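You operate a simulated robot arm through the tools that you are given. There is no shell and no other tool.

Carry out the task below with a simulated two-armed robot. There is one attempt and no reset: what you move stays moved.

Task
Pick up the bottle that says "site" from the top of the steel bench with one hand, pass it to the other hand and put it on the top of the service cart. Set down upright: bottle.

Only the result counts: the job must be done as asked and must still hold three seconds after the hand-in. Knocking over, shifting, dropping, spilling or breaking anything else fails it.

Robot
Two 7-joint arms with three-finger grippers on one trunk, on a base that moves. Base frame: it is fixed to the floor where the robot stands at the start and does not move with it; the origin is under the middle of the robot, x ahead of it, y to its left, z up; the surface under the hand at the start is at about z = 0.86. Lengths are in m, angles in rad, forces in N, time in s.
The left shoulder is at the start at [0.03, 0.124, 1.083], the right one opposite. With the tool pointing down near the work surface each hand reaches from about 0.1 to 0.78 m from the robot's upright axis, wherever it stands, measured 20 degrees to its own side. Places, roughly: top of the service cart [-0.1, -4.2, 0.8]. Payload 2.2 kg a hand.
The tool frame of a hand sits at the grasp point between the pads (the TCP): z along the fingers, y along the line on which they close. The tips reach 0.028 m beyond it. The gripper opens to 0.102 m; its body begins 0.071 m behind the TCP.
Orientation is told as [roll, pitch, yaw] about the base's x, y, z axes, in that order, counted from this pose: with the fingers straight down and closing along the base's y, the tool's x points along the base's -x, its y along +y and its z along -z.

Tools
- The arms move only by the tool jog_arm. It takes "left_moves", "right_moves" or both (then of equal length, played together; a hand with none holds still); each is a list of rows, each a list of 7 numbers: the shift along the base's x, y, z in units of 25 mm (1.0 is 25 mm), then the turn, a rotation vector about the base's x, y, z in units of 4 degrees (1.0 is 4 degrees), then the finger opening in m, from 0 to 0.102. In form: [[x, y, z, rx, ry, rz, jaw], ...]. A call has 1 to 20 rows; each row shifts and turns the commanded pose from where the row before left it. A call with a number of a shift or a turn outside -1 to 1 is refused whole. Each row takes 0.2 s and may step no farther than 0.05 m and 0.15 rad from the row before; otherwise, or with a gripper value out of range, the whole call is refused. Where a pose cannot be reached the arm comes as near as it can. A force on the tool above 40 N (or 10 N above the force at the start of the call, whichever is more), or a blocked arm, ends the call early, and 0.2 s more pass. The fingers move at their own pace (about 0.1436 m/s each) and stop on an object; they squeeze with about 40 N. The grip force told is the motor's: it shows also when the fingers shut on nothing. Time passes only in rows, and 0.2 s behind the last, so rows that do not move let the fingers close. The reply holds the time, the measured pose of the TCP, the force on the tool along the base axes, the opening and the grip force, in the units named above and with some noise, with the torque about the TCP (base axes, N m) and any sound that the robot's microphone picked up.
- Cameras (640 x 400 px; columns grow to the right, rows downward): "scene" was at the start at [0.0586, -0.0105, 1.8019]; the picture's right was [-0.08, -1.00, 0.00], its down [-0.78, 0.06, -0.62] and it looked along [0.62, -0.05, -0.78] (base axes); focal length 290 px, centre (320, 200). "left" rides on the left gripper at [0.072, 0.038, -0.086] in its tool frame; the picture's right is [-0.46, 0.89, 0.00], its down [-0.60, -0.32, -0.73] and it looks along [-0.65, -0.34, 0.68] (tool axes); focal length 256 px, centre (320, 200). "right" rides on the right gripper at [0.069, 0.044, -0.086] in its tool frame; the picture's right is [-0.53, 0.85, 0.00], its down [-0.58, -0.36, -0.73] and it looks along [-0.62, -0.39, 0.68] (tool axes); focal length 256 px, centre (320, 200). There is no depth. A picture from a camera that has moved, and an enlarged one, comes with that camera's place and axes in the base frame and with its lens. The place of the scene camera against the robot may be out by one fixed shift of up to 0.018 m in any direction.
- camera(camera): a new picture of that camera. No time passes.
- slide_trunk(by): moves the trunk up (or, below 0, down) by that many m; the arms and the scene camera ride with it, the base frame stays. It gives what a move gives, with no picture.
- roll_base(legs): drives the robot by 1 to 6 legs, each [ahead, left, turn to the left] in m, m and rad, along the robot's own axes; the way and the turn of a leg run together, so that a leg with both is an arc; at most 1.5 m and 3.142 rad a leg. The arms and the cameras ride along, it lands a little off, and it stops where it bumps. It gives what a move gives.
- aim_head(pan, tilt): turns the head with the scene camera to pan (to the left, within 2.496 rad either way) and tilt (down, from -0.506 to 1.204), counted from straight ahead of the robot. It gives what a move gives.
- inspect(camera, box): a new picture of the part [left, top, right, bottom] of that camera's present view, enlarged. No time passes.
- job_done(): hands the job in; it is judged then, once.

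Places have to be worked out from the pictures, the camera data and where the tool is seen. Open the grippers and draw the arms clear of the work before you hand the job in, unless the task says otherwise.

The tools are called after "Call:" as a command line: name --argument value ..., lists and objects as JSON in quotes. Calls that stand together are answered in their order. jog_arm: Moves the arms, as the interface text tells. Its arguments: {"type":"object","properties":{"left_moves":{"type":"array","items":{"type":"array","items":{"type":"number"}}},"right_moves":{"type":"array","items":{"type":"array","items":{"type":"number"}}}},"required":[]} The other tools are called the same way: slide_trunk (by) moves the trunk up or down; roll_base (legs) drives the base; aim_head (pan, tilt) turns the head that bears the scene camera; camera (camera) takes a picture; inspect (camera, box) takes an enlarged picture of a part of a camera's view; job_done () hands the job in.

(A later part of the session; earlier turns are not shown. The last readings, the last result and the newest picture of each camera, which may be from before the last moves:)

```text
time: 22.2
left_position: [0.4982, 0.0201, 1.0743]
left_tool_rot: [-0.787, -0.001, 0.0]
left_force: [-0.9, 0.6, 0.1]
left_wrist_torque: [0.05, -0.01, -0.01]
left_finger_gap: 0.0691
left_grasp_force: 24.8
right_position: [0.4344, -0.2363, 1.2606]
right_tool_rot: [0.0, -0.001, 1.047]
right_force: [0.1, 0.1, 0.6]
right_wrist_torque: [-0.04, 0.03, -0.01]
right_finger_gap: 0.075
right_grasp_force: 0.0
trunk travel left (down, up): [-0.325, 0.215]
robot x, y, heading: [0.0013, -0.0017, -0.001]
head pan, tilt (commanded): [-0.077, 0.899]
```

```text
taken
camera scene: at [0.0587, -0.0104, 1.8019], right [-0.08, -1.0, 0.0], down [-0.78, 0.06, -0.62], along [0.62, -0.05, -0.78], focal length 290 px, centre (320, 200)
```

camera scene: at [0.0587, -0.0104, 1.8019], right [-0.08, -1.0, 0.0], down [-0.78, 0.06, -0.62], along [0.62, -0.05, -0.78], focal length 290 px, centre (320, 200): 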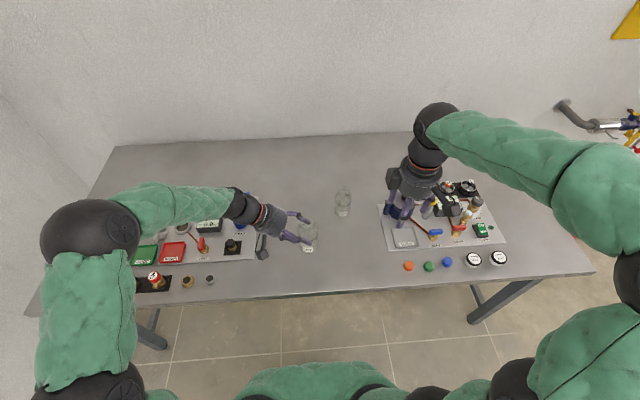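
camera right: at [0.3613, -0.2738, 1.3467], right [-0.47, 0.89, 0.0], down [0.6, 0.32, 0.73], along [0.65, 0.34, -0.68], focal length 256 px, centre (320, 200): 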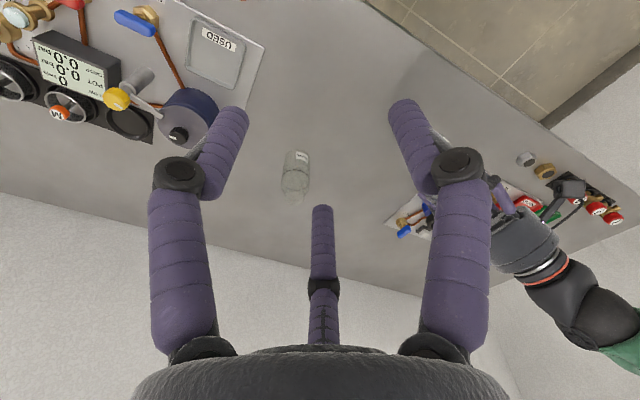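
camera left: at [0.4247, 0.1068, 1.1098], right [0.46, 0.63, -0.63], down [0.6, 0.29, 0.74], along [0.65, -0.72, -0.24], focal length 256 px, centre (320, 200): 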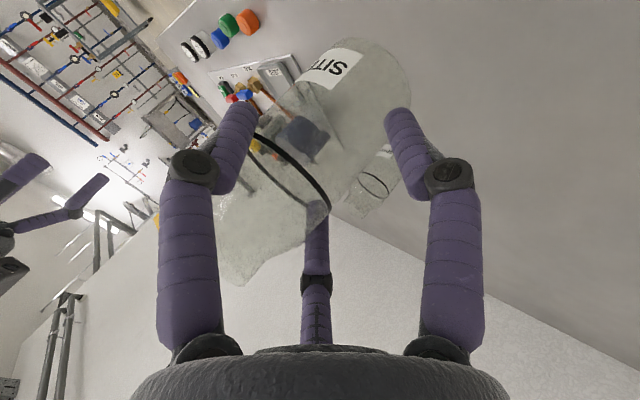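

The right hand is yawed as planned and its camera now faces toward the left hand. I'll move it sideways to about 0.1 m from the bottle and well above it, then look.

Call:
jog_arm --right_moves '[[0.42, 0.8, 0, 0, 0, 0, 0.075], [0.42, 0.8, 0, 0, 0, 0, 0.075], [0.42, 0.8, 0, 0, 0, 0, 0.075], [0.42, 0.8, 0, 0, 0, 0, 0.075], [0.42, 0.8, 0, 0, 0, 0, 0.075], [0.42, 0.8, 0, 0, 0, 0, 0.075], [0, 0, 0, 0, 0, 0, 0.075]]'

Call:
camera --camera "right"

Call:
camera --camera "scene"

```text
time: 23.8
left_position: [0.4986, 0.0207, 1.0754]
left_tool_rot: [-0.785, 0.0, 0.0]
left_force: [-0.2, -0.3, -0.3]
left_wrist_torque: [0.04, -0.01, 0.02]
left_finger_gap: 0.0687
left_grasp_force: 24.8
right_position: [0.4964, -0.1157, 1.2611]
right_tool_rot: [0.0, 0.0, 1.047]
right_force: [-0.6, -0.5, 0.3]
right_wrist_torque: [0.03, -0.04, 0.0]
right_finger_gap: 0.075
right_grasp_force: 0.0
trunk travel left (down, up): [-0.325, 0.215]
robot x, y, heading: [0.0044, -0.0024, 0.003]
head pan, tilt (commanded): [-0.077, 0.899]
```

```text
taken
camera right: at [0.4246, -0.154, 1.3472], right [-0.46, 0.89, 0.0], down [0.6, 0.32, 0.73], along [0.65, 0.34, -0.68], focal length 256 px, centre (320, 200)
```

right: 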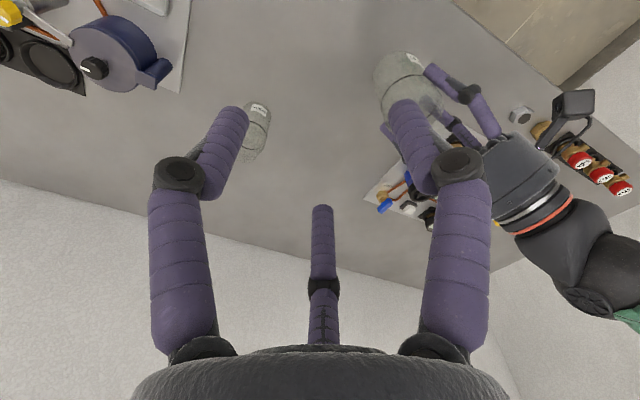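

```text
taken
camera scene: at [0.058, -0.0111, 1.8019], right [-0.08, -1.0, 0.0], down [-0.78, 0.06, -0.62], along [0.62, -0.05, -0.78], focal length 290 px, centre (320, 200)
```

scene: 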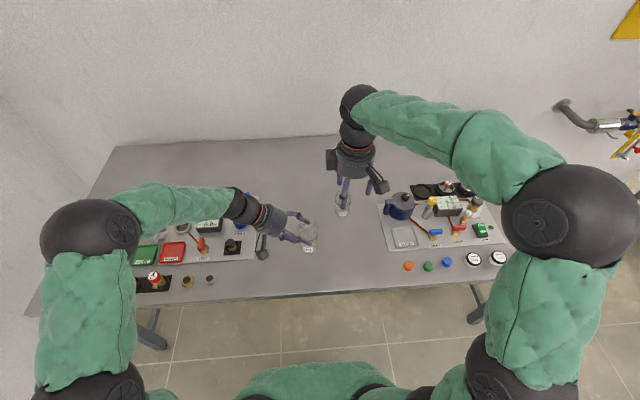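

Call:
inspect --camera "right" --box '[340, 30, 520, 170]'

Call:
inspect --camera "scene" --box '[250, 140, 400, 270]'

```text
2.86 times, centred on (430, 100) of right
camera zoom: at [0.4246, -0.154, 1.3472], right [-0.46, 0.89, 0.0], down [0.6, 0.32, 0.73], along [0.65, 0.34, -0.68], focal length 731 px, centre (6, 486)
```

zoom: 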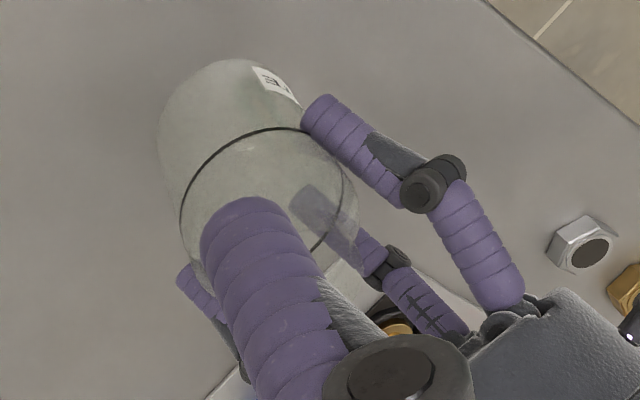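

```text
3.08 times, centred on (325, 205) of scene
camera zoom: at [0.058, -0.0111, 1.8019], right [-0.08, -1.0, 0.0], down [-0.78, 0.06, -0.62], along [0.62, -0.05, -0.78], focal length 892 px, centre (305, 185)
```

zoom: 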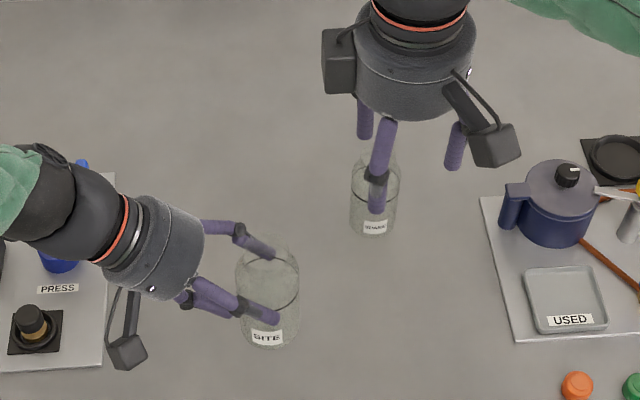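

Corrected scene geometry puts the bottle at about (0.500, -0.011) with its top near z=1.137, and the hand-body clearances work out. I'll move the right hand directly above it, staying high, and check the alignment.

Call:
jog_arm --right_moves '[[0.02, 0.7, 0, 0, 0, 0, 0.075], [0.02, 0.7, 0, 0, 0, 0, 0.075], [0.02, 0.7, 0, 0, 0, 0, 0.075], [0.02, 0.7, 0, 0, 0, 0, 0.075], [0.02, 0.7, 0, 0, 0, 0, 0.075], [0.02, 0.69, 0, 0, 0, 0, 0.075], [0, 0, 0, 0, 0, 0, 0.075]]'

Call:
inspect --camera "right" --box '[130, 0, 510, 240]'

Call:
inspect --camera "scene" --box '[230, 140, 380, 270]'

Call:
camera --camera "left"

```text
time: 25.4
left_position: [0.4978, 0.0198, 1.0752]
left_tool_rot: [-0.786, 0.0, 0.0]
left_force: [0.3, -0.5, -1.0]
left_wrist_torque: [0.02, 0.01, 0.0]
left_finger_gap: 0.0688
left_grasp_force: 24.5
right_position: [0.5, -0.0125, 1.2599]
right_tool_rot: [-0.001, 0.0, 1.048]
right_force: [-0.2, 0.2, -0.7]
right_wrist_torque: [-0.01, 0.0, -0.04]
right_finger_gap: 0.0752
right_grasp_force: 0.2
trunk travel left (down, up): [-0.325, 0.215]
robot x, y, heading: [-0.0025, 0.0012, -0.0]
head pan, tilt (commanded): [-0.077, 0.899]
```

```text
1.67 times, centred on (320, 120) of right
camera zoom: at [0.4278, -0.0499, 1.3463], right [-0.46, 0.89, 0.0], down [0.6, 0.32, 0.73], along [0.65, 0.34, -0.68], focal length 427 px, centre (320, 333)
```

zoom: 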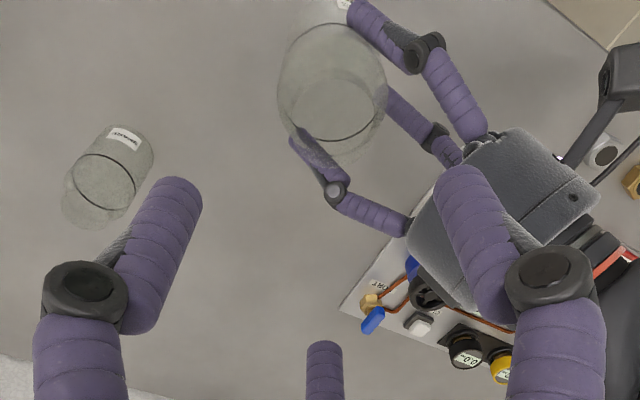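

```text
3.08 times, centred on (305, 205) of scene
camera zoom: at [0.0586, -0.011, 1.8019], right [-0.08, -1.0, 0.0], down [-0.78, 0.06, -0.62], along [0.62, -0.05, -0.78], focal length 892 px, centre (366, 185)
```

zoom: 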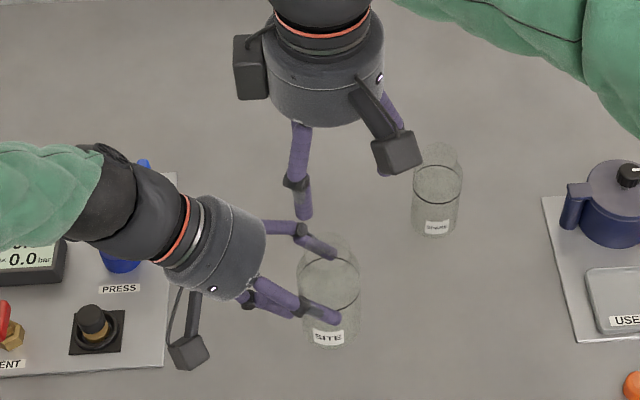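

```text
taken
camera left: at [0.4247, 0.1065, 1.1098], right [0.46, 0.63, -0.63], down [0.6, 0.29, 0.74], along [0.65, -0.72, -0.24], focal length 256 px, centre (320, 200)
```

left: 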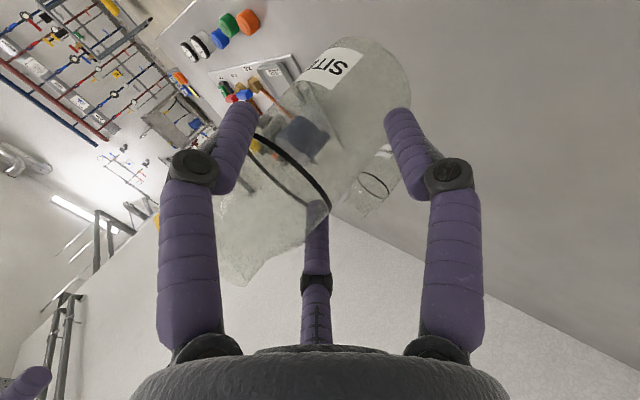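

Call:
inspect --camera "right" --box '[280, 0, 400, 110]'

Call:
inspect --camera "left" --box '[160, 20, 440, 320]'

```text
3.64 times, centred on (340, 55) of right
camera zoom: at [0.4278, -0.0499, 1.3463], right [-0.46, 0.89, 0.0], down [0.6, 0.32, 0.73], along [0.65, 0.34, -0.68], focal length 931 px, centre (247, 727)
```

zoom: 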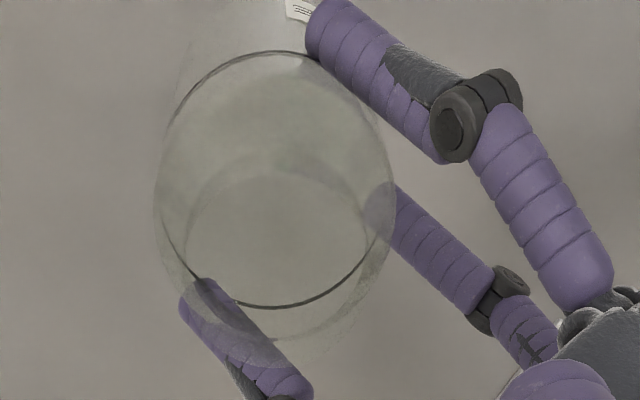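

```text
1.33 times, centred on (300, 170) of left
camera zoom: at [0.4247, 0.1065, 1.1098], right [0.46, 0.63, -0.63], down [0.6, 0.29, 0.74], along [0.65, -0.72, -0.24], focal length 341 px, centre (347, 240)
```

zoom: 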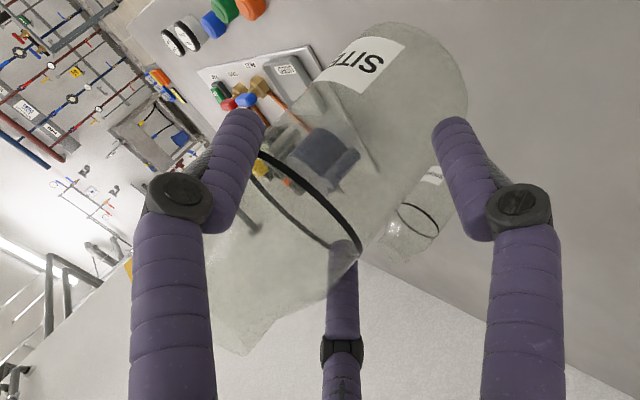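

The right camera puts the bottle axis at about (0.4955, -0.008), 4–5 mm off the right tool axis. I'll correct for that and descend to just above the mouth, then check clearance between the hands.

Call:
jog_arm --right_moves '[[-0.16, 0.16, -0.5, 0, 0, 0, 0.075], [0, 0, -0.7, 0, 0, 0, 0.075], [0, 0, -0.7, 0, 0, 0, 0.075], [0, 0, -0.7, 0, 0, 0, 0.075], [0, 0, -0.7, 0, 0, 0, 0.075], [0, 0, 0, 0, 0, 0, 0.075]]'

Call:
inspect --camera "right" --box '[130, 0, 510, 240]'

Call:
inspect --camera "scene" --box '[230, 140, 380, 270]'

Call:
camera --camera "left"

```text
time: 26.8
left_position: [0.498, 0.0208, 1.0746]
left_tool_rot: [-0.786, -0.001, 0.0]
left_force: [-1.1, 0.6, -0.1]
left_wrist_torque: [0.01, 0.01, 0.0]
left_finger_gap: 0.0688
left_grasp_force: 25.0
right_position: [0.4958, -0.0076, 1.178]
right_tool_rot: [0.001, -0.001, 1.049]
right_force: [-0.5, 0.3, -0.1]
right_wrist_torque: [0.0, -0.04, 0.02]
right_finger_gap: 0.0748
right_grasp_force: 0.0
trunk travel left (down, up): [-0.325, 0.215]
robot x, y, heading: [0.0014, -0.0023, -0.002]
head pan, tilt (commanded): [-0.077, 0.899]
```

```text
1.67 times, centred on (320, 120) of right
camera zoom: at [0.423, -0.0449, 1.2635], right [-0.46, 0.89, 0.0], down [0.6, 0.32, 0.73], along [0.65, 0.34, -0.68], focal length 427 px, centre (320, 333)
```

zoom: 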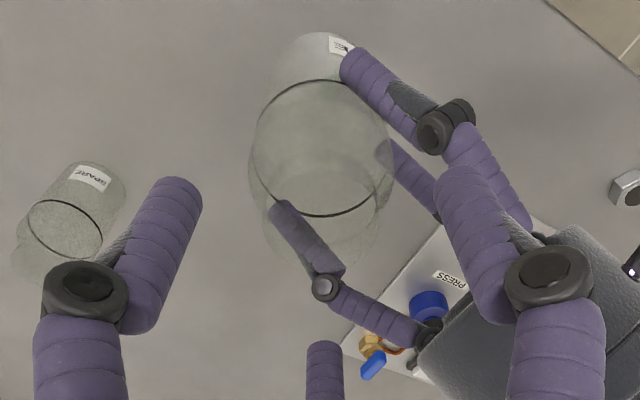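

```text
3.08 times, centred on (305, 205) of scene
camera zoom: at [0.0585, -0.0104, 1.8019], right [-0.08, -1.0, 0.0], down [-0.78, 0.06, -0.62], along [0.62, -0.05, -0.78], focal length 892 px, centre (366, 185)
```

zoom: 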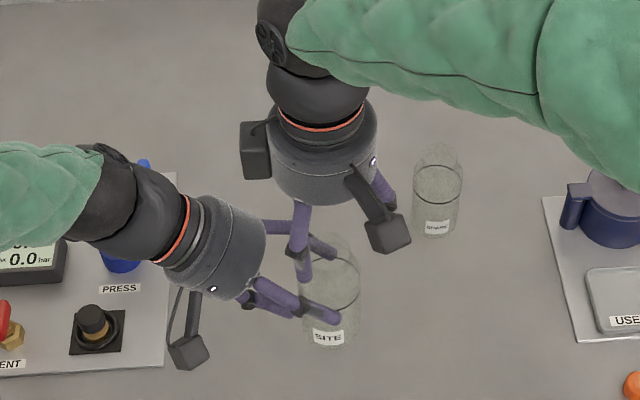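

```text
taken
camera left: at [0.4246, 0.1069, 1.1098], right [0.46, 0.63, -0.63], down [0.6, 0.29, 0.74], along [0.65, -0.72, -0.24], focal length 256 px, centre (320, 200)
```

left: 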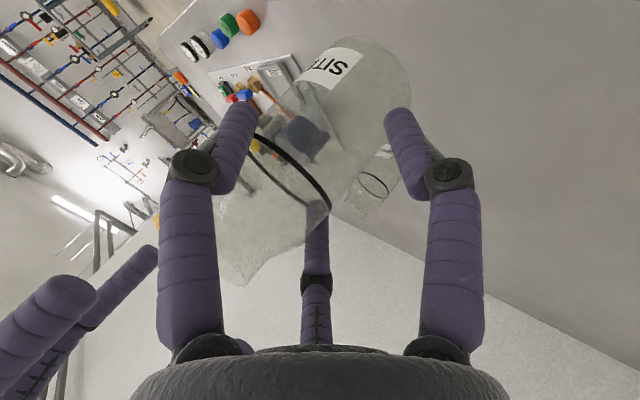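

Call:
inspect --camera "right" --box '[260, 40, 400, 190]'

Call:
inspect --camera "scene" --box '[280, 190, 340, 260]'

```text
2.67 times, centred on (330, 115) of right
camera zoom: at [0.423, -0.0449, 1.2635], right [-0.46, 0.89, 0.0], down [0.6, 0.32, 0.73], along [0.65, 0.34, -0.68], focal length 683 px, centre (293, 427)
```

zoom: 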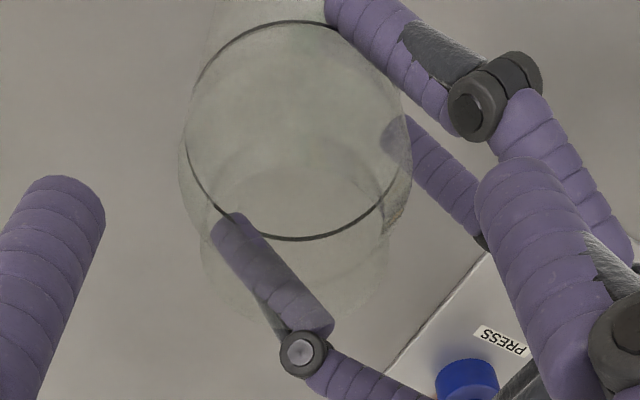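

```text
5.71 times, centred on (310, 225) of scene
camera zoom: at [0.0585, -0.0104, 1.8019], right [-0.08, -1.0, 0.0], down [-0.78, 0.06, -0.62], along [0.62, -0.05, -0.78], focal length 1656 px, centre (377, 57)
```

zoom: 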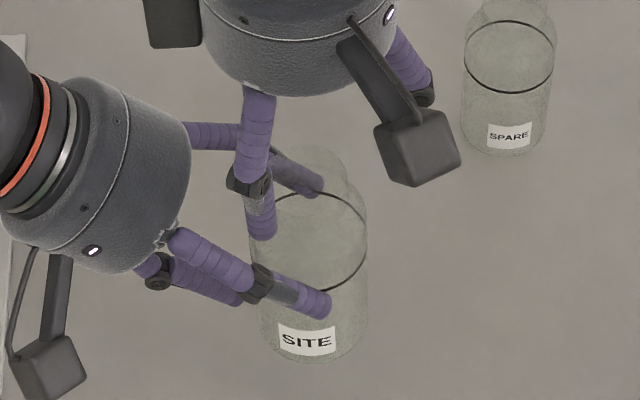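

Alignment over the mouth is within about 2 mm, but at a 0.075 opening the right fingers would come down close to the left finger knuckles. I'll narrow to 0.052 (the neck is about 0.04) first, then descend gently to about 1.145.

Call:
jog_arm --right_moves '[[0, 0, 0, 0, 0, 0, 0.06], [0, 0, 0, 0, 0, 0, 0.052], [0, 0, 0, 0, 0, 0, 0.052], [0, 0, -0.3, 0, 0, 0, 0.052], [0, 0, -0.3, 0, 0, 0, 0.052], [0, 0, 0, 0, 0, 0, 0.052]]'

Call:
inspect --camera "right" --box '[180, 30, 460, 260]'

Call:
inspect --camera "scene" --box '[280, 190, 340, 260]'

Call:
camera --camera "left"

```text
time: 28.2
left_position: [0.4984, 0.0197, 1.0748]
left_tool_rot: [-0.785, -0.001, 0.0]
left_force: [0.0, 0.3, -1.0]
left_wrist_torque: [0.01, 0.01, 0.01]
left_finger_gap: 0.0688
left_grasp_force: 24.2
right_position: [0.4953, -0.0067, 1.1635]
right_tool_rot: [-0.001, 0.0, 1.047]
right_force: [0.8, -0.5, -0.5]
right_wrist_torque: [-0.08, 0.0, -0.01]
right_finger_gap: 0.052
right_grasp_force: 0.1
trunk travel left (down, up): [-0.325, 0.215]
robot x, y, heading: [-0.0003, -0.0032, 0.0]
head pan, tilt (commanded): [-0.077, 0.899]
```

```text
1.74 times, centred on (320, 145) of right
camera zoom: at [0.4226, -0.0443, 1.2486], right [-0.47, 0.89, 0.0], down [0.6, 0.32, 0.73], along [0.65, 0.34, -0.68], focal length 445 px, centre (320, 296)
```

zoom: 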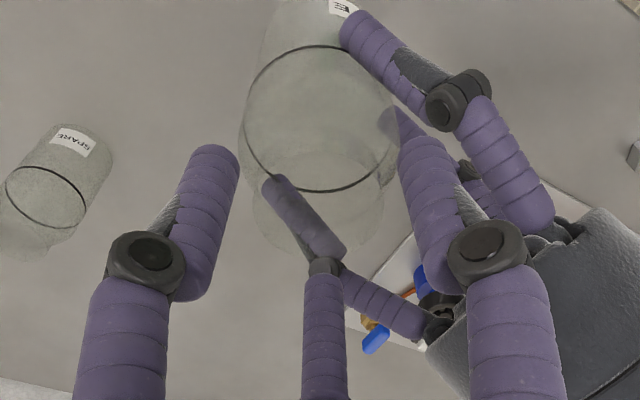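

```text
5.71 times, centred on (310, 225) of scene
camera zoom: at [0.0587, -0.0104, 1.8019], right [-0.08, -1.0, 0.0], down [-0.78, 0.06, -0.62], along [0.62, -0.05, -0.78], focal length 1656 px, centre (377, 57)
```

zoom: 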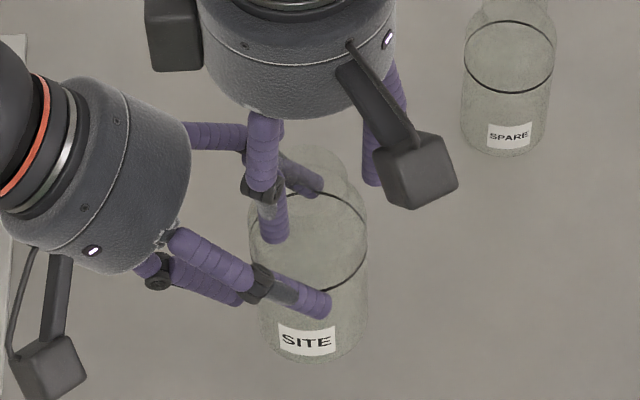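

```text
taken
camera left: at [0.4247, 0.1069, 1.1098], right [0.46, 0.63, -0.63], down [0.6, 0.29, 0.74], along [0.65, -0.72, -0.24], focal length 256 px, centre (320, 200)
```

left: 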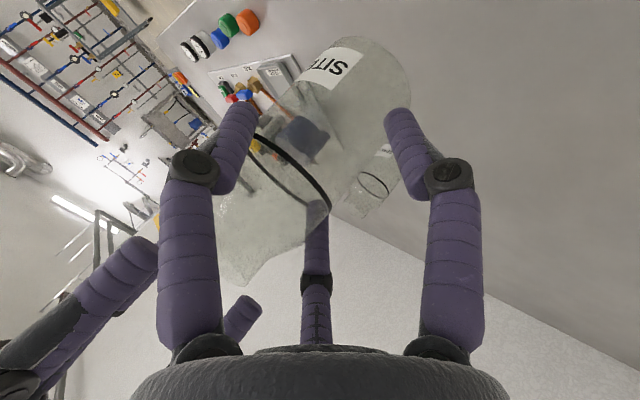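

Predicted and seen finger-tip positions match, so the right tips are at mouth level with a few mm to spare from the left knuckle. I'll descend 16 mm more.

Call:
jog_arm --right_moves '[[0, 0, -0.22, 0, 0, 0, 0.052], [0, 0, -0.22, 0, 0, 0, 0.052], [0, 0, -0.22, 0, 0, 0, 0.052], [0, 0, 0, 0, 0, 0, 0.052]]'

Call:
inspect --camera "right" --box '[180, 30, 460, 260]'

Call:
inspect --camera "left" --box '[100, 80, 340, 340]'

Call:
inspect --camera "scene" --box '[280, 190, 340, 260]'

```text
time: 29.2
left_position: [0.4977, 0.0196, 1.0751]
left_tool_rot: [-0.784, -0.001, -0.001]
left_force: [0.5, 0.7, -0.7]
left_wrist_torque: [0.03, 0.0, 0.0]
left_finger_gap: 0.0685
left_grasp_force: 24.9
right_position: [0.4977, -0.0065, 1.1444]
right_tool_rot: [0.002, -0.002, 1.047]
right_force: [0.6, -0.7, -0.2]
right_wrist_torque: [-0.01, 0.02, 0.0]
right_finger_gap: 0.0521
right_grasp_force: 0.1
trunk travel left (down, up): [-0.325, 0.215]
robot x, y, heading: [-0.0015, 0.0, 0.001]
head pan, tilt (commanded): [-0.077, 0.899]
```

```text
1.74 times, centred on (320, 145) of right
camera zoom: at [0.4238, -0.0443, 1.2317], right [-0.47, 0.89, 0.0], down [0.6, 0.32, 0.73], along [0.65, 0.34, -0.68], focal length 445 px, centre (320, 296)
```

zoom: 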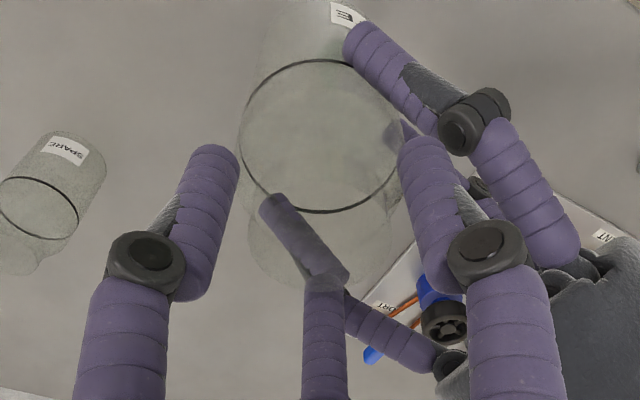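

```text
1.54 times, centred on (220, 210) of left
camera zoom: at [0.4247, 0.1069, 1.1098], right [0.46, 0.63, -0.63], down [0.6, 0.29, 0.74], along [0.65, -0.72, -0.24], focal length 394 px, centre (474, 185)
```

zoom: 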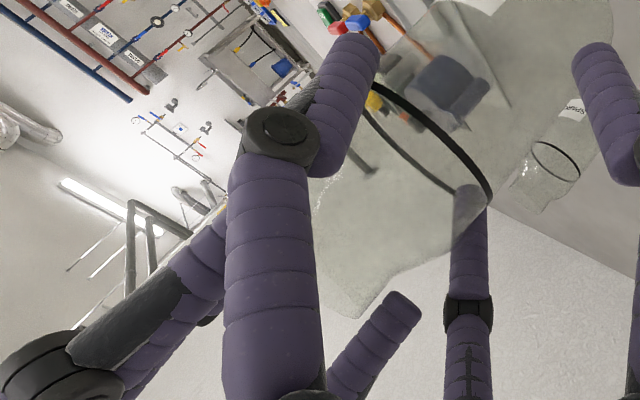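

```text
5.71 times, centred on (310, 225) of scene
camera zoom: at [0.0586, -0.0104, 1.8019], right [-0.08, -1.0, 0.0], down [-0.78, 0.06, -0.62], along [0.62, -0.05, -0.78], focal length 1656 px, centre (377, 57)
```

zoom: 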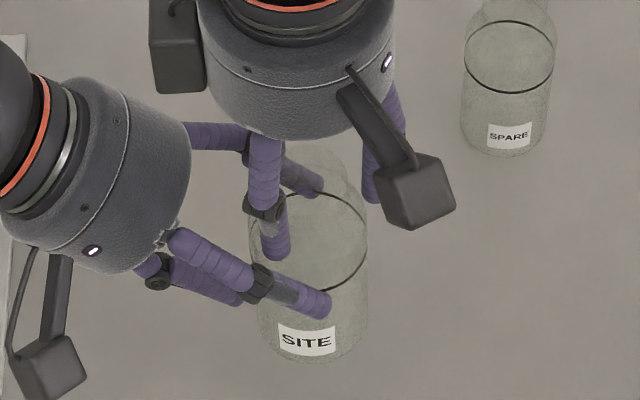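

No contact force yet, and the right finger tips now flank the neck below the lip. I'll close the right hand slowly onto the neck, watching both hands' forces.

Call:
jog_arm --right_moves '[[0, 0, 0, 0, 0, 0, 0.048], [0, 0, 0, 0, 0, 0, 0.045], [0, 0, 0, 0, 0, 0, 0.042], [0, 0, 0, 0, 0, 0, 0.04], [0, 0, 0, 0, 0, 0, 0.038], [0, 0, 0, 0, 0, 0, 0.036], [0, 0, 0, 0, 0, 0, 0.034], [0, 0, 0, 0, 0, 0, 0.034]]'

Call:
inspect --camera "left" --box '[100, 80, 340, 340]'

Call:
inspect --camera "right" --box '[180, 30, 460, 260]'

```text
time: 31.0
left_position: [0.4968, 0.0193, 1.0747]
left_tool_rot: [-0.785, 0.0, 0.001]
left_force: [-14.6, -8.0, 4.1]
left_wrist_torque: [0.01, -0.45, -0.32]
left_finger_gap: 0.0689
left_grasp_force: 24.6
right_position: [0.4964, -0.0055, 1.1471]
right_tool_rot: [-0.001, -0.002, 1.047]
right_force: [12.7, 7.5, -4.2]
right_wrist_torque: [0.35, -0.5, -0.04]
right_finger_gap: 0.0402
right_grasp_force: 40.0
trunk travel left (down, up): [-0.325, 0.215]
robot x, y, heading: [-0.0016, 0.0013, 0.003]
head pan, tilt (commanded): [-0.077, 0.899]
```

```text
1.54 times, centred on (220, 210) of left
camera zoom: at [0.4241, 0.1065, 1.1095], right [0.46, 0.62, -0.63], down [0.61, 0.29, 0.74], along [0.65, -0.72, -0.24], focal length 394 px, centre (474, 185)
```

zoom: 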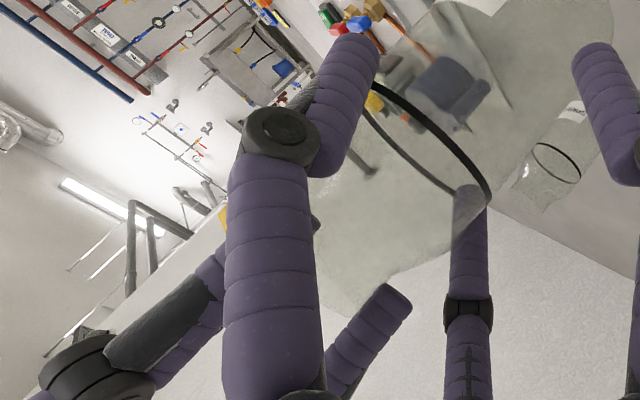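

```text
1.74 times, centred on (320, 145) of right
camera zoom: at [0.4243, -0.044, 1.232], right [-0.46, 0.89, 0.0], down [0.6, 0.32, 0.73], along [0.65, 0.34, -0.68], focal length 445 px, centre (320, 296)
```

zoom: 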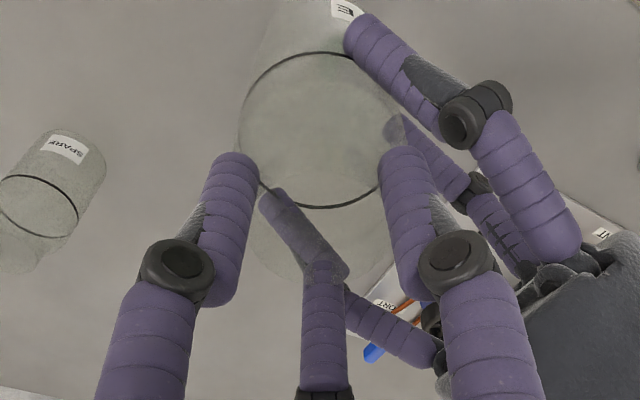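

The right hand now holds the neck (gap 0.040, 40 N), with about 15 N of side load between the hands from a small misalignment. I'll nudge the right hand about 1 mm along the load to relax it before releasing the left.

Call:
jog_arm --right_moves '[[0.04, 0.024, -0.012, 0, 0, 0, 0.034], [0, 0, 0, 0, 0, 0, 0.034]]'

```text
time: 31.6
left_position: [0.4987, 0.0193, 1.073]
left_tool_rot: [-0.787, 0.0, -0.001]
left_force: [-11.1, -4.8, -0.1]
left_wrist_torque: [0.06, -0.36, -0.2]
left_finger_gap: 0.0689
left_grasp_force: 25.0
right_position: [0.4965, -0.0054, 1.146]
right_tool_rot: [-0.001, -0.001, 1.048]
right_force: [11.2, 3.8, 0.0]
right_wrist_torque: [0.29, -0.45, -0.12]
right_finger_gap: 0.0406
right_grasp_force: 39.6
trunk travel left (down, up): [-0.325, 0.215]
robot x, y, heading: [0.0032, -0.0033, -0.002]
head pan, tilt (commanded): [-0.077, 0.899]
```

Call:
jog_arm --right_moves '[[0.06, 0.02, 0, 0, 0, 0, 0.034], [0.05, 0, 0, 0, 0, 0, 0.034], [0, 0, 0, 0, 0, 0, 0.034]]'

```text
time: 32.4
left_position: [0.4991, 0.0203, 1.0757]
left_tool_rot: [-0.783, -0.001, 0.003]
left_force: [3.6, -5.1, -11.3]
left_wrist_torque: [0.41, 0.06, 0.14]
left_finger_gap: 0.0686
left_grasp_force: 24.7
right_position: [0.4995, -0.0058, 1.1458]
right_tool_rot: [0.003, 0.003, 1.048]
right_force: [-4.0, 4.3, 9.8]
right_wrist_torque: [0.24, 0.24, -0.08]
right_finger_gap: 0.0403
right_grasp_force: 40.0
trunk travel left (down, up): [-0.325, 0.215]
robot x, y, heading: [-0.0016, 0.0013, -0.003]
head pan, tilt (commanded): [-0.077, 0.899]
```

Call:
jog_arm --right_moves '[[-0.02, 0.025, 0.024, 0, 0, 0, 0.034], [0, 0, 0, 0, 0, 0, 0.034]]'

```text
time: 33.0
left_position: [0.4979, 0.021, 1.0745]
left_tool_rot: [-0.786, -0.002, 0.003]
left_force: [4.7, -0.5, -8.0]
left_wrist_torque: [0.24, 0.01, 0.23]
left_finger_gap: 0.0687
left_grasp_force: 24.3
right_position: [0.4997, -0.0052, 1.1466]
right_tool_rot: [0.002, 0.003, 1.048]
right_force: [-5.0, 0.2, 7.5]
right_wrist_torque: [0.05, 0.34, -0.11]
right_finger_gap: 0.0402
right_grasp_force: 39.8
trunk travel left (down, up): [-0.325, 0.215]
robot x, y, heading: [-0.0019, -0.0018, -0.0]
head pan, tilt (commanded): [-0.077, 0.899]
```

Call:
jog_arm --right_moves '[[-0.02, 0, 0.035, 0, 0, 0, 0.034], [0, 0, 0, 0, 0, 0, 0.034]]'

```text
time: 33.6
left_position: [0.498, 0.0198, 1.0748]
left_tool_rot: [-0.784, 0.0, 0.002]
left_force: [-1.0, 4.8, 2.3]
left_wrist_torque: [-0.21, -0.14, 0.04]
left_finger_gap: 0.069
left_grasp_force: 24.4
right_position: [0.4986, -0.0056, 1.1474]
right_tool_rot: [0.0, 0.003, 1.046]
right_force: [1.9, -5.3, -1.5]
right_wrist_torque: [-0.22, -0.01, -0.08]
right_finger_gap: 0.0403
right_grasp_force: 39.9
trunk travel left (down, up): [-0.325, 0.215]
robot x, y, heading: [-0.0028, -0.0029, 0.002]
head pan, tilt (commanded): [-0.077, 0.899]
```

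The loads between the hands are down to a few newtons and the right grip is firm at 40 N. I'll open the left hand in steps to 0.095 while the right holds still.

Call:
jog_arm --left_moves '[[0, 0, 0, 0, 0, 0, 0.055], [0, 0, 0, 0, 0, 0, 0.065], [0, 0, 0, 0, 0, 0, 0.07], [0, 0, 0, 0, 0, 0, 0.075], [0, 0, 0, 0, 0, 0, 0.082], [0, 0, 0, 0, 0, 0, 0.09], [0, 0, 0, 0, 0, 0, 0.092], [0, 0, 0, 0, 0, 0, 0.092]]' --right_moves '[[0, 0, 0, 0, 0, 0, 0.03], [0, 0, 0, 0, 0, 0, 0.03], [0, 0, 0, 0, 0, 0, 0.03], [0, 0, 0, 0, 0, 0, 0.03], [0, 0, 0, 0, 0, 0, 0.03], [0, 0, 0, 0, 0, 0, 0.03], [0, 0, 0, 0, 0, 0, 0.03], [0, 0, 0, 0, 0, 0, 0.03]]'

Call:
inspect --camera "scene" --box '[270, 180, 350, 270]'

Call:
camera --camera "left"

Call:
camera --camera "right"

```text
time: 35.4
left_position: [0.4974, 0.0204, 1.0747]
left_tool_rot: [-0.785, 0.0, 0.0]
left_force: [-0.8, 0.4, 0.7]
left_wrist_torque: [-0.01, 0.01, 0.01]
left_finger_gap: 0.0919
left_grasp_force: 0.1
right_position: [0.4983, -0.0045, 1.1488]
right_tool_rot: [0.0, 0.002, 1.048]
right_force: [0.8, -0.5, 0.8]
right_wrist_torque: [-0.01, 0.03, -0.04]
right_finger_gap: 0.0402
right_grasp_force: 39.6
trunk travel left (down, up): [-0.325, 0.215]
robot x, y, heading: [0.0015, 0.001, 0.002]
head pan, tilt (commanded): [-0.077, 0.899]
```

```text
4.44 times, centred on (310, 225) of scene
camera zoom: at [0.0588, -0.0103, 1.8019], right [-0.08, -1.0, 0.0], down [-0.78, 0.06, -0.62], along [0.62, -0.05, -0.78], focal length 1288 px, centre (364, 89)
```

zoom: 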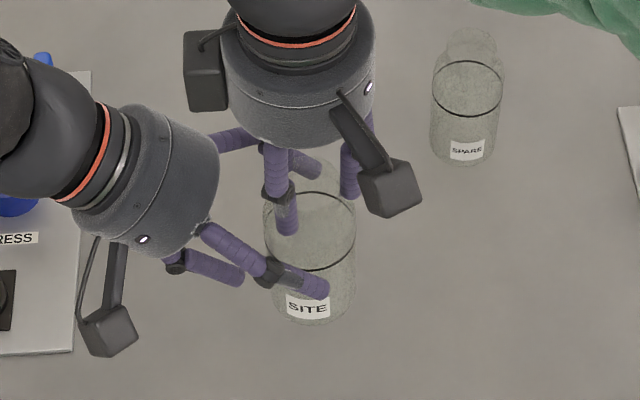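

```text
taken
camera left: at [0.4248, 0.1069, 1.1097], right [0.46, 0.63, -0.63], down [0.6, 0.29, 0.74], along [0.65, -0.72, -0.24], focal length 256 px, centre (320, 200)
```

left: 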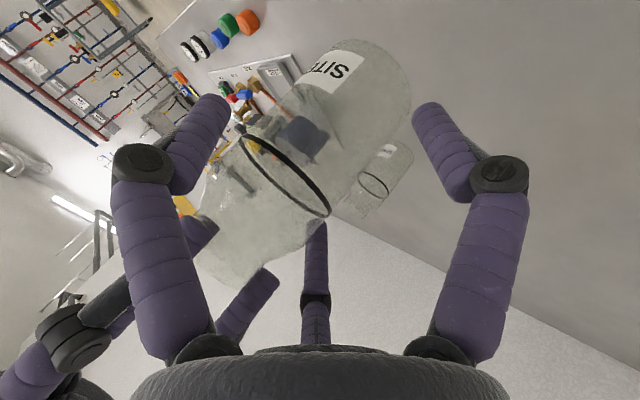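

```text
taken
camera right: at [0.426, -0.0425, 1.2338], right [-0.47, 0.89, 0.0], down [0.6, 0.32, 0.73], along [0.65, 0.34, -0.68], focal length 256 px, centre (320, 200)
```

right: 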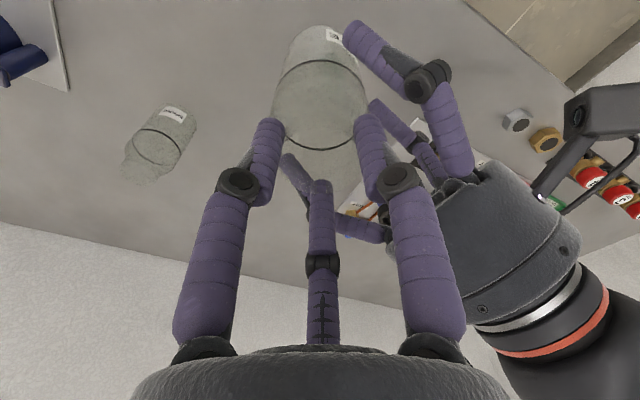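

The right hand now holds the bottle alone, upright, with all the left-hand forces gone. I'll draw the left hand back along +y, away from the right fingers.

Call:
jog_arm --left_moves '[[0, 0.4, -0.05, 0, 0, 0, 0.092], [0, 0.6, -0.1, 0, 0, 0, 0.092], [0, 0.8, -0.1, 0, 0, 0, 0.092], [0, 0.8, 0, 0, 0, 0, 0.092], [0, 0.8, 0, 0, 0, 0, 0.092], [0, 0.8, 0, 0, 0, 0, 0.092], [0, 0.8, 0.2, 0, 0, 0, 0.092], [0, 0.5, 0.4, 0, 0, 0, 0.092], [0, 0, 0, 0, 0, 0, 0.092]]'

Call:
camera --camera "scene"

Call:
camera --camera "left"

```text
time: 37.4
left_position: [0.4997, 0.1587, 1.084]
left_tool_rot: [-0.786, 0.0, 0.0]
left_force: [0.7, -0.7, -0.5]
left_wrist_torque: [-0.02, -0.01, 0.0]
left_finger_gap: 0.092
left_grasp_force: 0.0
right_position: [0.5002, -0.0054, 1.1479]
right_tool_rot: [0.0, 0.001, 1.047]
right_force: [-0.3, 0.3, -0.4]
right_wrist_torque: [-0.02, 0.02, -0.01]
right_finger_gap: 0.0397
right_grasp_force: 40.3
trunk travel left (down, up): [-0.325, 0.215]
robot x, y, heading: [0.0002, 0.0034, -0.002]
head pan, tilt (commanded): [-0.077, 0.899]
```

```text
taken
camera scene: at [0.059, -0.0104, 1.8019], right [-0.08, -1.0, 0.0], down [-0.78, 0.06, -0.62], along [0.62, -0.05, -0.78], focal length 290 px, centre (320, 200)
```

scene: 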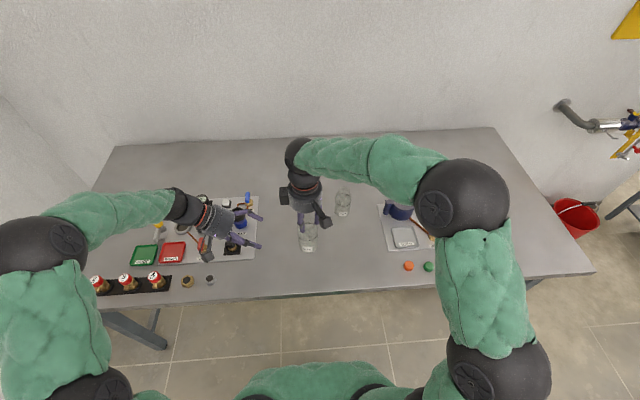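

```text
taken
camera left: at [0.425, 0.2453, 1.1186], right [0.46, 0.63, -0.63], down [0.6, 0.29, 0.74], along [0.65, -0.72, -0.24], focal length 256 px, centre (320, 200)
```

left: 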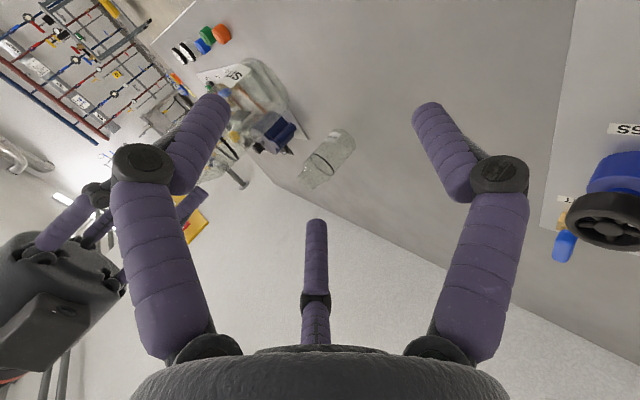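

The left hand is clear and the bottle hangs upright from the right hand. Before driving I'll look around behind and to the right to plan a safe path, starting with an enlarged check of the bottle.

Call:
inspect --camera "scene" --box '[270, 180, 350, 270]'

Call:
aim_head --pan -2.4 --tilt 0.6

Call:
camera --camera "scene"

Call:
aim_head --pan -1.57 --tilt 0.7

Call:
camera --camera "scene"

```text
4.44 times, centred on (310, 225) of scene
camera zoom: at [0.059, -0.0104, 1.8019], right [-0.08, -1.0, 0.0], down [-0.78, 0.06, -0.62], along [0.62, -0.05, -0.78], focal length 1288 px, centre (364, 89)
```

zoom: 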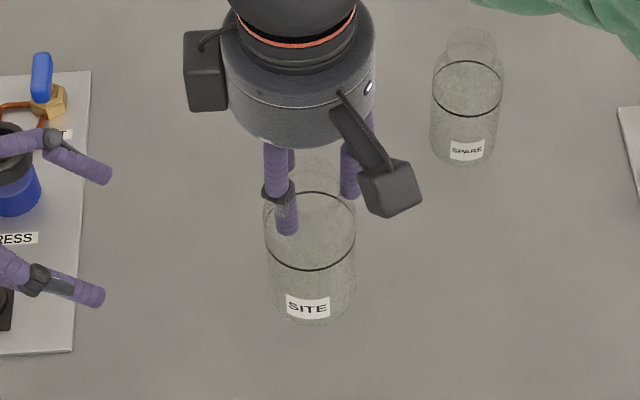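

```text
time: 39.5
left_position: [0.4987, 0.1581, 1.0841]
left_tool_rot: [-0.785, -0.001, 0.001]
left_force: [-0.3, 0.0, -0.1]
left_wrist_torque: [0.0, -0.01, 0.01]
left_finger_gap: 0.0921
left_grasp_force: 0.0
right_position: [0.4979, -0.0051, 1.1482]
right_tool_rot: [-0.001, 0.0, 1.048]
right_force: [-0.2, 0.3, -0.1]
right_wrist_torque: [0.01, 0.01, 0.02]
right_finger_gap: 0.04
right_grasp_force: 39.6
trunk travel left (down, up): [-0.325, 0.215]
robot x, y, heading: [-0.0002, -0.0029, -0.0]
head pan, tilt (commanded): [-2.4, 0.6]
```

```text
taken
camera scene: at [-0.0817, -0.0643, 1.8266], right [-0.68, 0.74, 0.0], down [0.42, 0.38, -0.83], along [-0.61, -0.56, -0.56], focal length 290 px, centre (320, 200)
```

scene: 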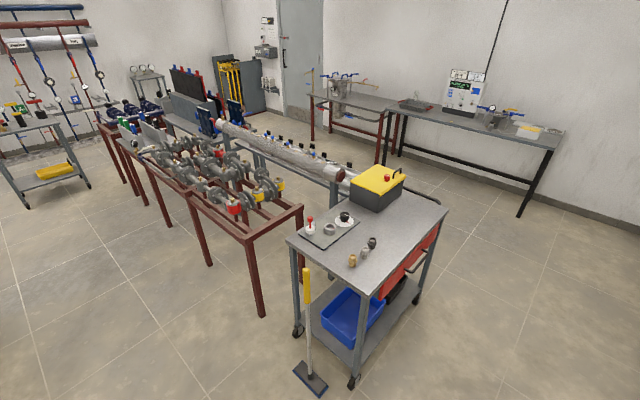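

```text
time: 40.7
left_position: [0.4978, 0.1579, 1.0832]
left_tool_rot: [-0.785, 0.0, 0.001]
left_force: [0.2, 0.1, 0.2]
left_wrist_torque: [-0.03, 0.03, -0.01]
left_finger_gap: 0.0921
left_grasp_force: 0.1
right_position: [0.4994, -0.0053, 1.1475]
right_tool_rot: [0.0, -0.001, 1.048]
right_force: [-0.2, -0.4, 1.0]
right_wrist_torque: [0.01, 0.0, 0.0]
right_finger_gap: 0.0401
right_grasp_force: 40.3
trunk travel left (down, up): [-0.325, 0.215]
robot x, y, heading: [0.0017, -0.001, 0.001]
head pan, tilt (commanded): [-1.571, 0.7]
```

```text
taken
camera scene: at [-0.0167, -0.0895, 1.818], right [-1.0, 0.0, 0.0], down [0.0, 0.64, -0.77], along [0.0, -0.77, -0.64], focal length 290 px, centre (320, 200)
```

scene: 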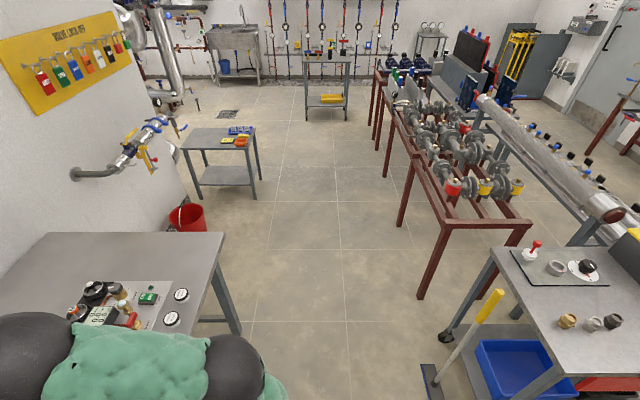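

The path is clear: I'll back off from the bench, turn right, and drive along x≈-0.1 between the side table (x>0.5) and the red frame (x<-0.66) to the cart. First I'll tuck both arms: left hand back to pointing down and nearer the body, right hand with the bottle raised and brought to its own side.

Call:
jog_arm --left_moves '[[-0.3, 0.1, 0.3, 0.9375, 0, 0, 0.09], [-0.4, 0.1, 0.3, 0.9375, 0, 0, 0.08], [-0.4, 0.1, 0.3, 0.9375, 0, 0, 0.07], [-0.4, 0.1, 0.3, 0.9375, 0, 0, 0.06], [-0.4, 0.1, 0.2, 0.9375, 0, 0, 0.06], [-0.4, 0.1, 0.2, 0.9375, 0, 0, 0.06], [-0.4, 0.1, 0.2, 0.9375, 0, 0, 0.06], [-0.4, 0.1, 0.2, 0.9375, 0, 0, 0.06], [-0.4, 0.1, 0, 0.9375, 0, 0, 0.06], [-0.4, 0.1, 0, 0.9375, 0, 0, 0.06], [-0.4, 0.1, 0, 0.9375, 0, 0, 0.06], [-0.3, 0.1, 0, 0.9375, 0, 0, 0.06]]' --right_moves '[[0, -0.1, 0.2, 0, 0, 0, 0.03], [-0.1, -0.3, 0.2, 0, 0, 0, 0.03], [-0.2, -0.4, 0.2, 0, 0, 0, 0.03], [-0.2, -0.5, 0.2, 0, 0, 0, 0.03], [-0.2, -0.5, 0.2, 0, 0, 0, 0.03], [-0.2, -0.5, 0.2, 0, 0, 0, 0.03], [-0.2, -0.5, 0.2, 0, 0, 0, 0.03], [-0.2, -0.5, 0.2, 0, 0, 0, 0.03], [-0.2, -0.5, 0.2, 0, 0, 0, 0.03], [-0.2, -0.4, 0.2, 0, 0, 0, 0.03], [-0.1, -0.3, 0.1, 0, 0, 0, 0.03], [0, -0.1, 0, 0, 0, 0, 0.03]]'

Call:
camera --camera "right"

Call:
aim_head --pan 0 --tilt 0.9

Call:
camera --camera "scene"

```text
time: 43.3
left_position: [0.3839, 0.1875, 1.1338]
left_tool_rot: [0.001, 0.0, 0.001]
left_force: [-0.6, -0.5, 0.4]
left_wrist_torque: [0.01, 0.01, 0.0]
left_finger_gap: 0.0601
left_grasp_force: 0.0
right_position: [0.4535, -0.1206, 1.2004]
right_tool_rot: [-0.001, -0.001, 1.046]
right_force: [-0.2, -0.8, -0.1]
right_wrist_torque: [0.02, 0.01, -0.02]
right_finger_gap: 0.04
right_grasp_force: 39.9
trunk travel left (down, up): [-0.325, 0.215]
robot x, y, heading: [-0.0004, -0.0011, 0.006]
head pan, tilt (commanded): [-1.571, 0.7]
```

```text
taken
camera right: at [0.3806, -0.1584, 1.2863], right [-0.46, 0.89, 0.0], down [0.6, 0.32, 0.73], along [0.65, 0.34, -0.68], focal length 256 px, centre (320, 200)
```

right: 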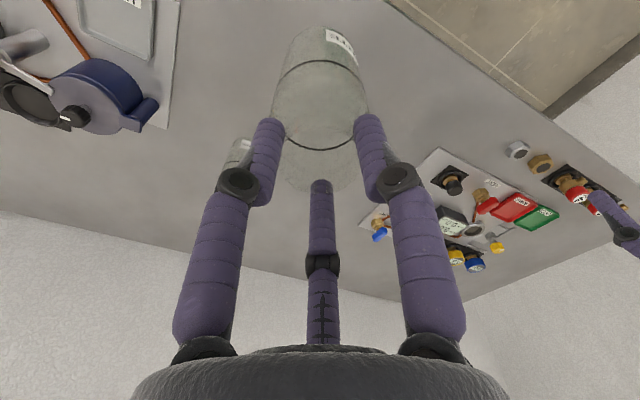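

```text
time: 45.0
left_position: [0.3836, 0.1882, 1.1319]
left_tool_rot: [-0.002, 0.0, 0.0]
left_force: [-0.1, 0.4, -0.1]
left_wrist_torque: [-0.06, 0.03, -0.03]
left_finger_gap: 0.0601
left_grasp_force: 0.0
right_position: [0.4539, -0.1208, 1.2006]
right_tool_rot: [0.0, 0.001, 1.047]
right_force: [-0.4, -0.1, 0.2]
right_wrist_torque: [0.02, 0.03, 0.0]
right_finger_gap: 0.0402
right_grasp_force: 39.8
trunk travel left (down, up): [-0.325, 0.215]
robot x, y, heading: [0.001, -0.0044, 0.0]
head pan, tilt (commanded): [0.0, 0.901]
```

```text
taken
camera scene: at [0.0588, -0.0047, 1.8018], right [0.0, -1.0, 0.0], down [-0.78, 0.0, -0.62], along [0.62, 0.0, -0.78], focal length 290 px, centre (320, 200)
```

scene: 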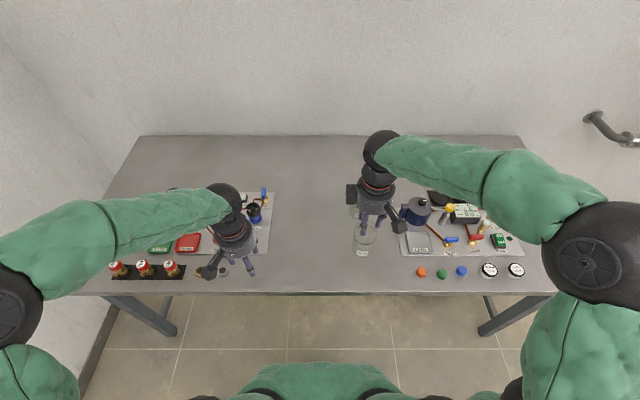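

Both arms are tucked and the bottle is steady at 40 N. I'll back 0.15 m from the bench and turn right in two halves.

Call:
roll_base --legs '[[-0.15, 0, 0]]'

Call:
roll_base --legs '[[0, 0, -0.785], [0, 0, -0.785]]'

Call:
aim_head --pan 0 --tilt 0.5

Call:
camera --camera "scene"

Call:
camera --camera "right"

```text
time: 46.3
left_position: [0.2329, 0.1883, 1.1328]
left_tool_rot: [-0.001, -0.003, 0.002]
left_force: [-1.0, 0.6, 0.1]
left_wrist_torque: [0.02, -0.07, -0.01]
left_finger_gap: 0.0603
left_grasp_force: 0.0
right_position: [0.3031, -0.1193, 1.2017]
right_tool_rot: [0.001, -0.001, 1.049]
right_force: [-0.7, -0.1, -0.8]
right_wrist_torque: [-0.01, -0.04, 0.0]
right_finger_gap: 0.04
right_grasp_force: 39.5
trunk travel left (down, up): [-0.325, 0.215]
robot x, y, heading: [-0.1494, -0.0012, 0.002]
head pan, tilt (commanded): [0.0, 0.901]
```

```text
time: 50.8
left_position: [0.0402, -0.383, 1.1335]
left_tool_rot: [0.001, 0.0, -1.569]
left_force: [-0.5, 0.0, -0.2]
left_wrist_torque: [-0.01, 0.0, 0.03]
left_finger_gap: 0.0602
left_grasp_force: 0.0
right_position: [-0.2687, -0.4532, 1.2015]
right_tool_rot: [0.0, 0.0, -0.52]
right_force: [-1.3, 0.0, -0.6]
right_wrist_torque: [0.02, -0.02, 0.01]
right_finger_gap: 0.0401
right_grasp_force: 40.5
trunk travel left (down, up): [-0.325, 0.215]
robot x, y, heading: [-0.1475, -0.0028, -1.563]
head pan, tilt (commanded): [0.0, 0.901]
```

```text
time: 51.7
left_position: [0.04, -0.3826, 1.1323]
left_tool_rot: [0.001, 0.0, -1.567]
left_force: [0.5, 0.0, 0.5]
left_wrist_torque: [0.0, 0.0, 0.01]
left_finger_gap: 0.0602
left_grasp_force: 0.1
right_position: [-0.2676, -0.4539, 1.2007]
right_tool_rot: [0.001, -0.001, -0.521]
right_force: [0.0, 0.3, -0.5]
right_wrist_torque: [-0.01, -0.02, -0.03]
right_finger_gap: 0.0401
right_grasp_force: 39.8
trunk travel left (down, up): [-0.325, 0.215]
robot x, y, heading: [-0.1508, -0.0023, -1.57]
head pan, tilt (commanded): [0.0, 0.499]
```

```text
taken
camera scene: at [-0.1357, -0.066, 1.8356], right [-1.0, 0.0, 0.0], down [0.0, 0.48, -0.88], along [0.0, -0.88, -0.48], focal length 290 px, centre (320, 200)
```

scene: 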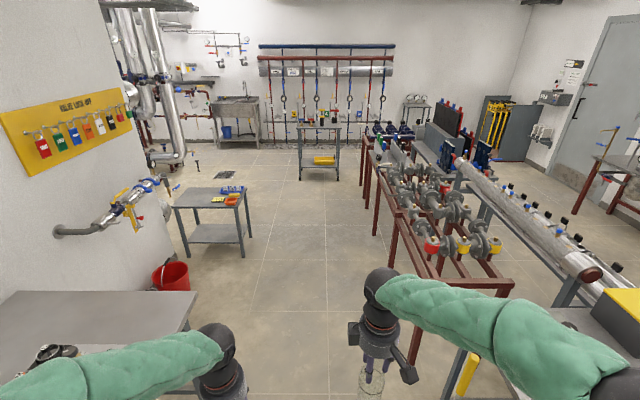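

```text
taken
camera right: at [-0.3065, -0.3815, 1.2863], right [0.88, 0.47, 0.0], down [0.32, -0.6, 0.73], along [0.34, -0.65, -0.68], focal length 256 px, centre (320, 200)
```

right: 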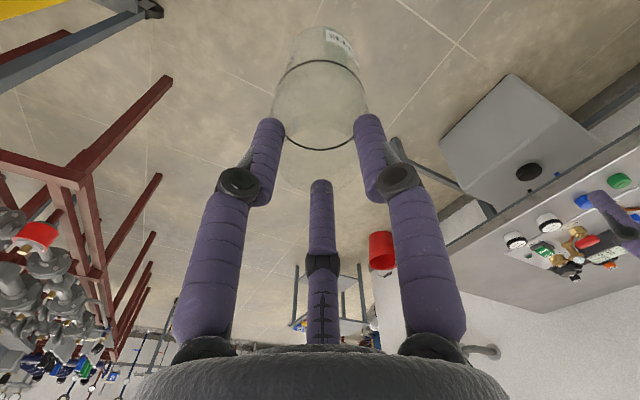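

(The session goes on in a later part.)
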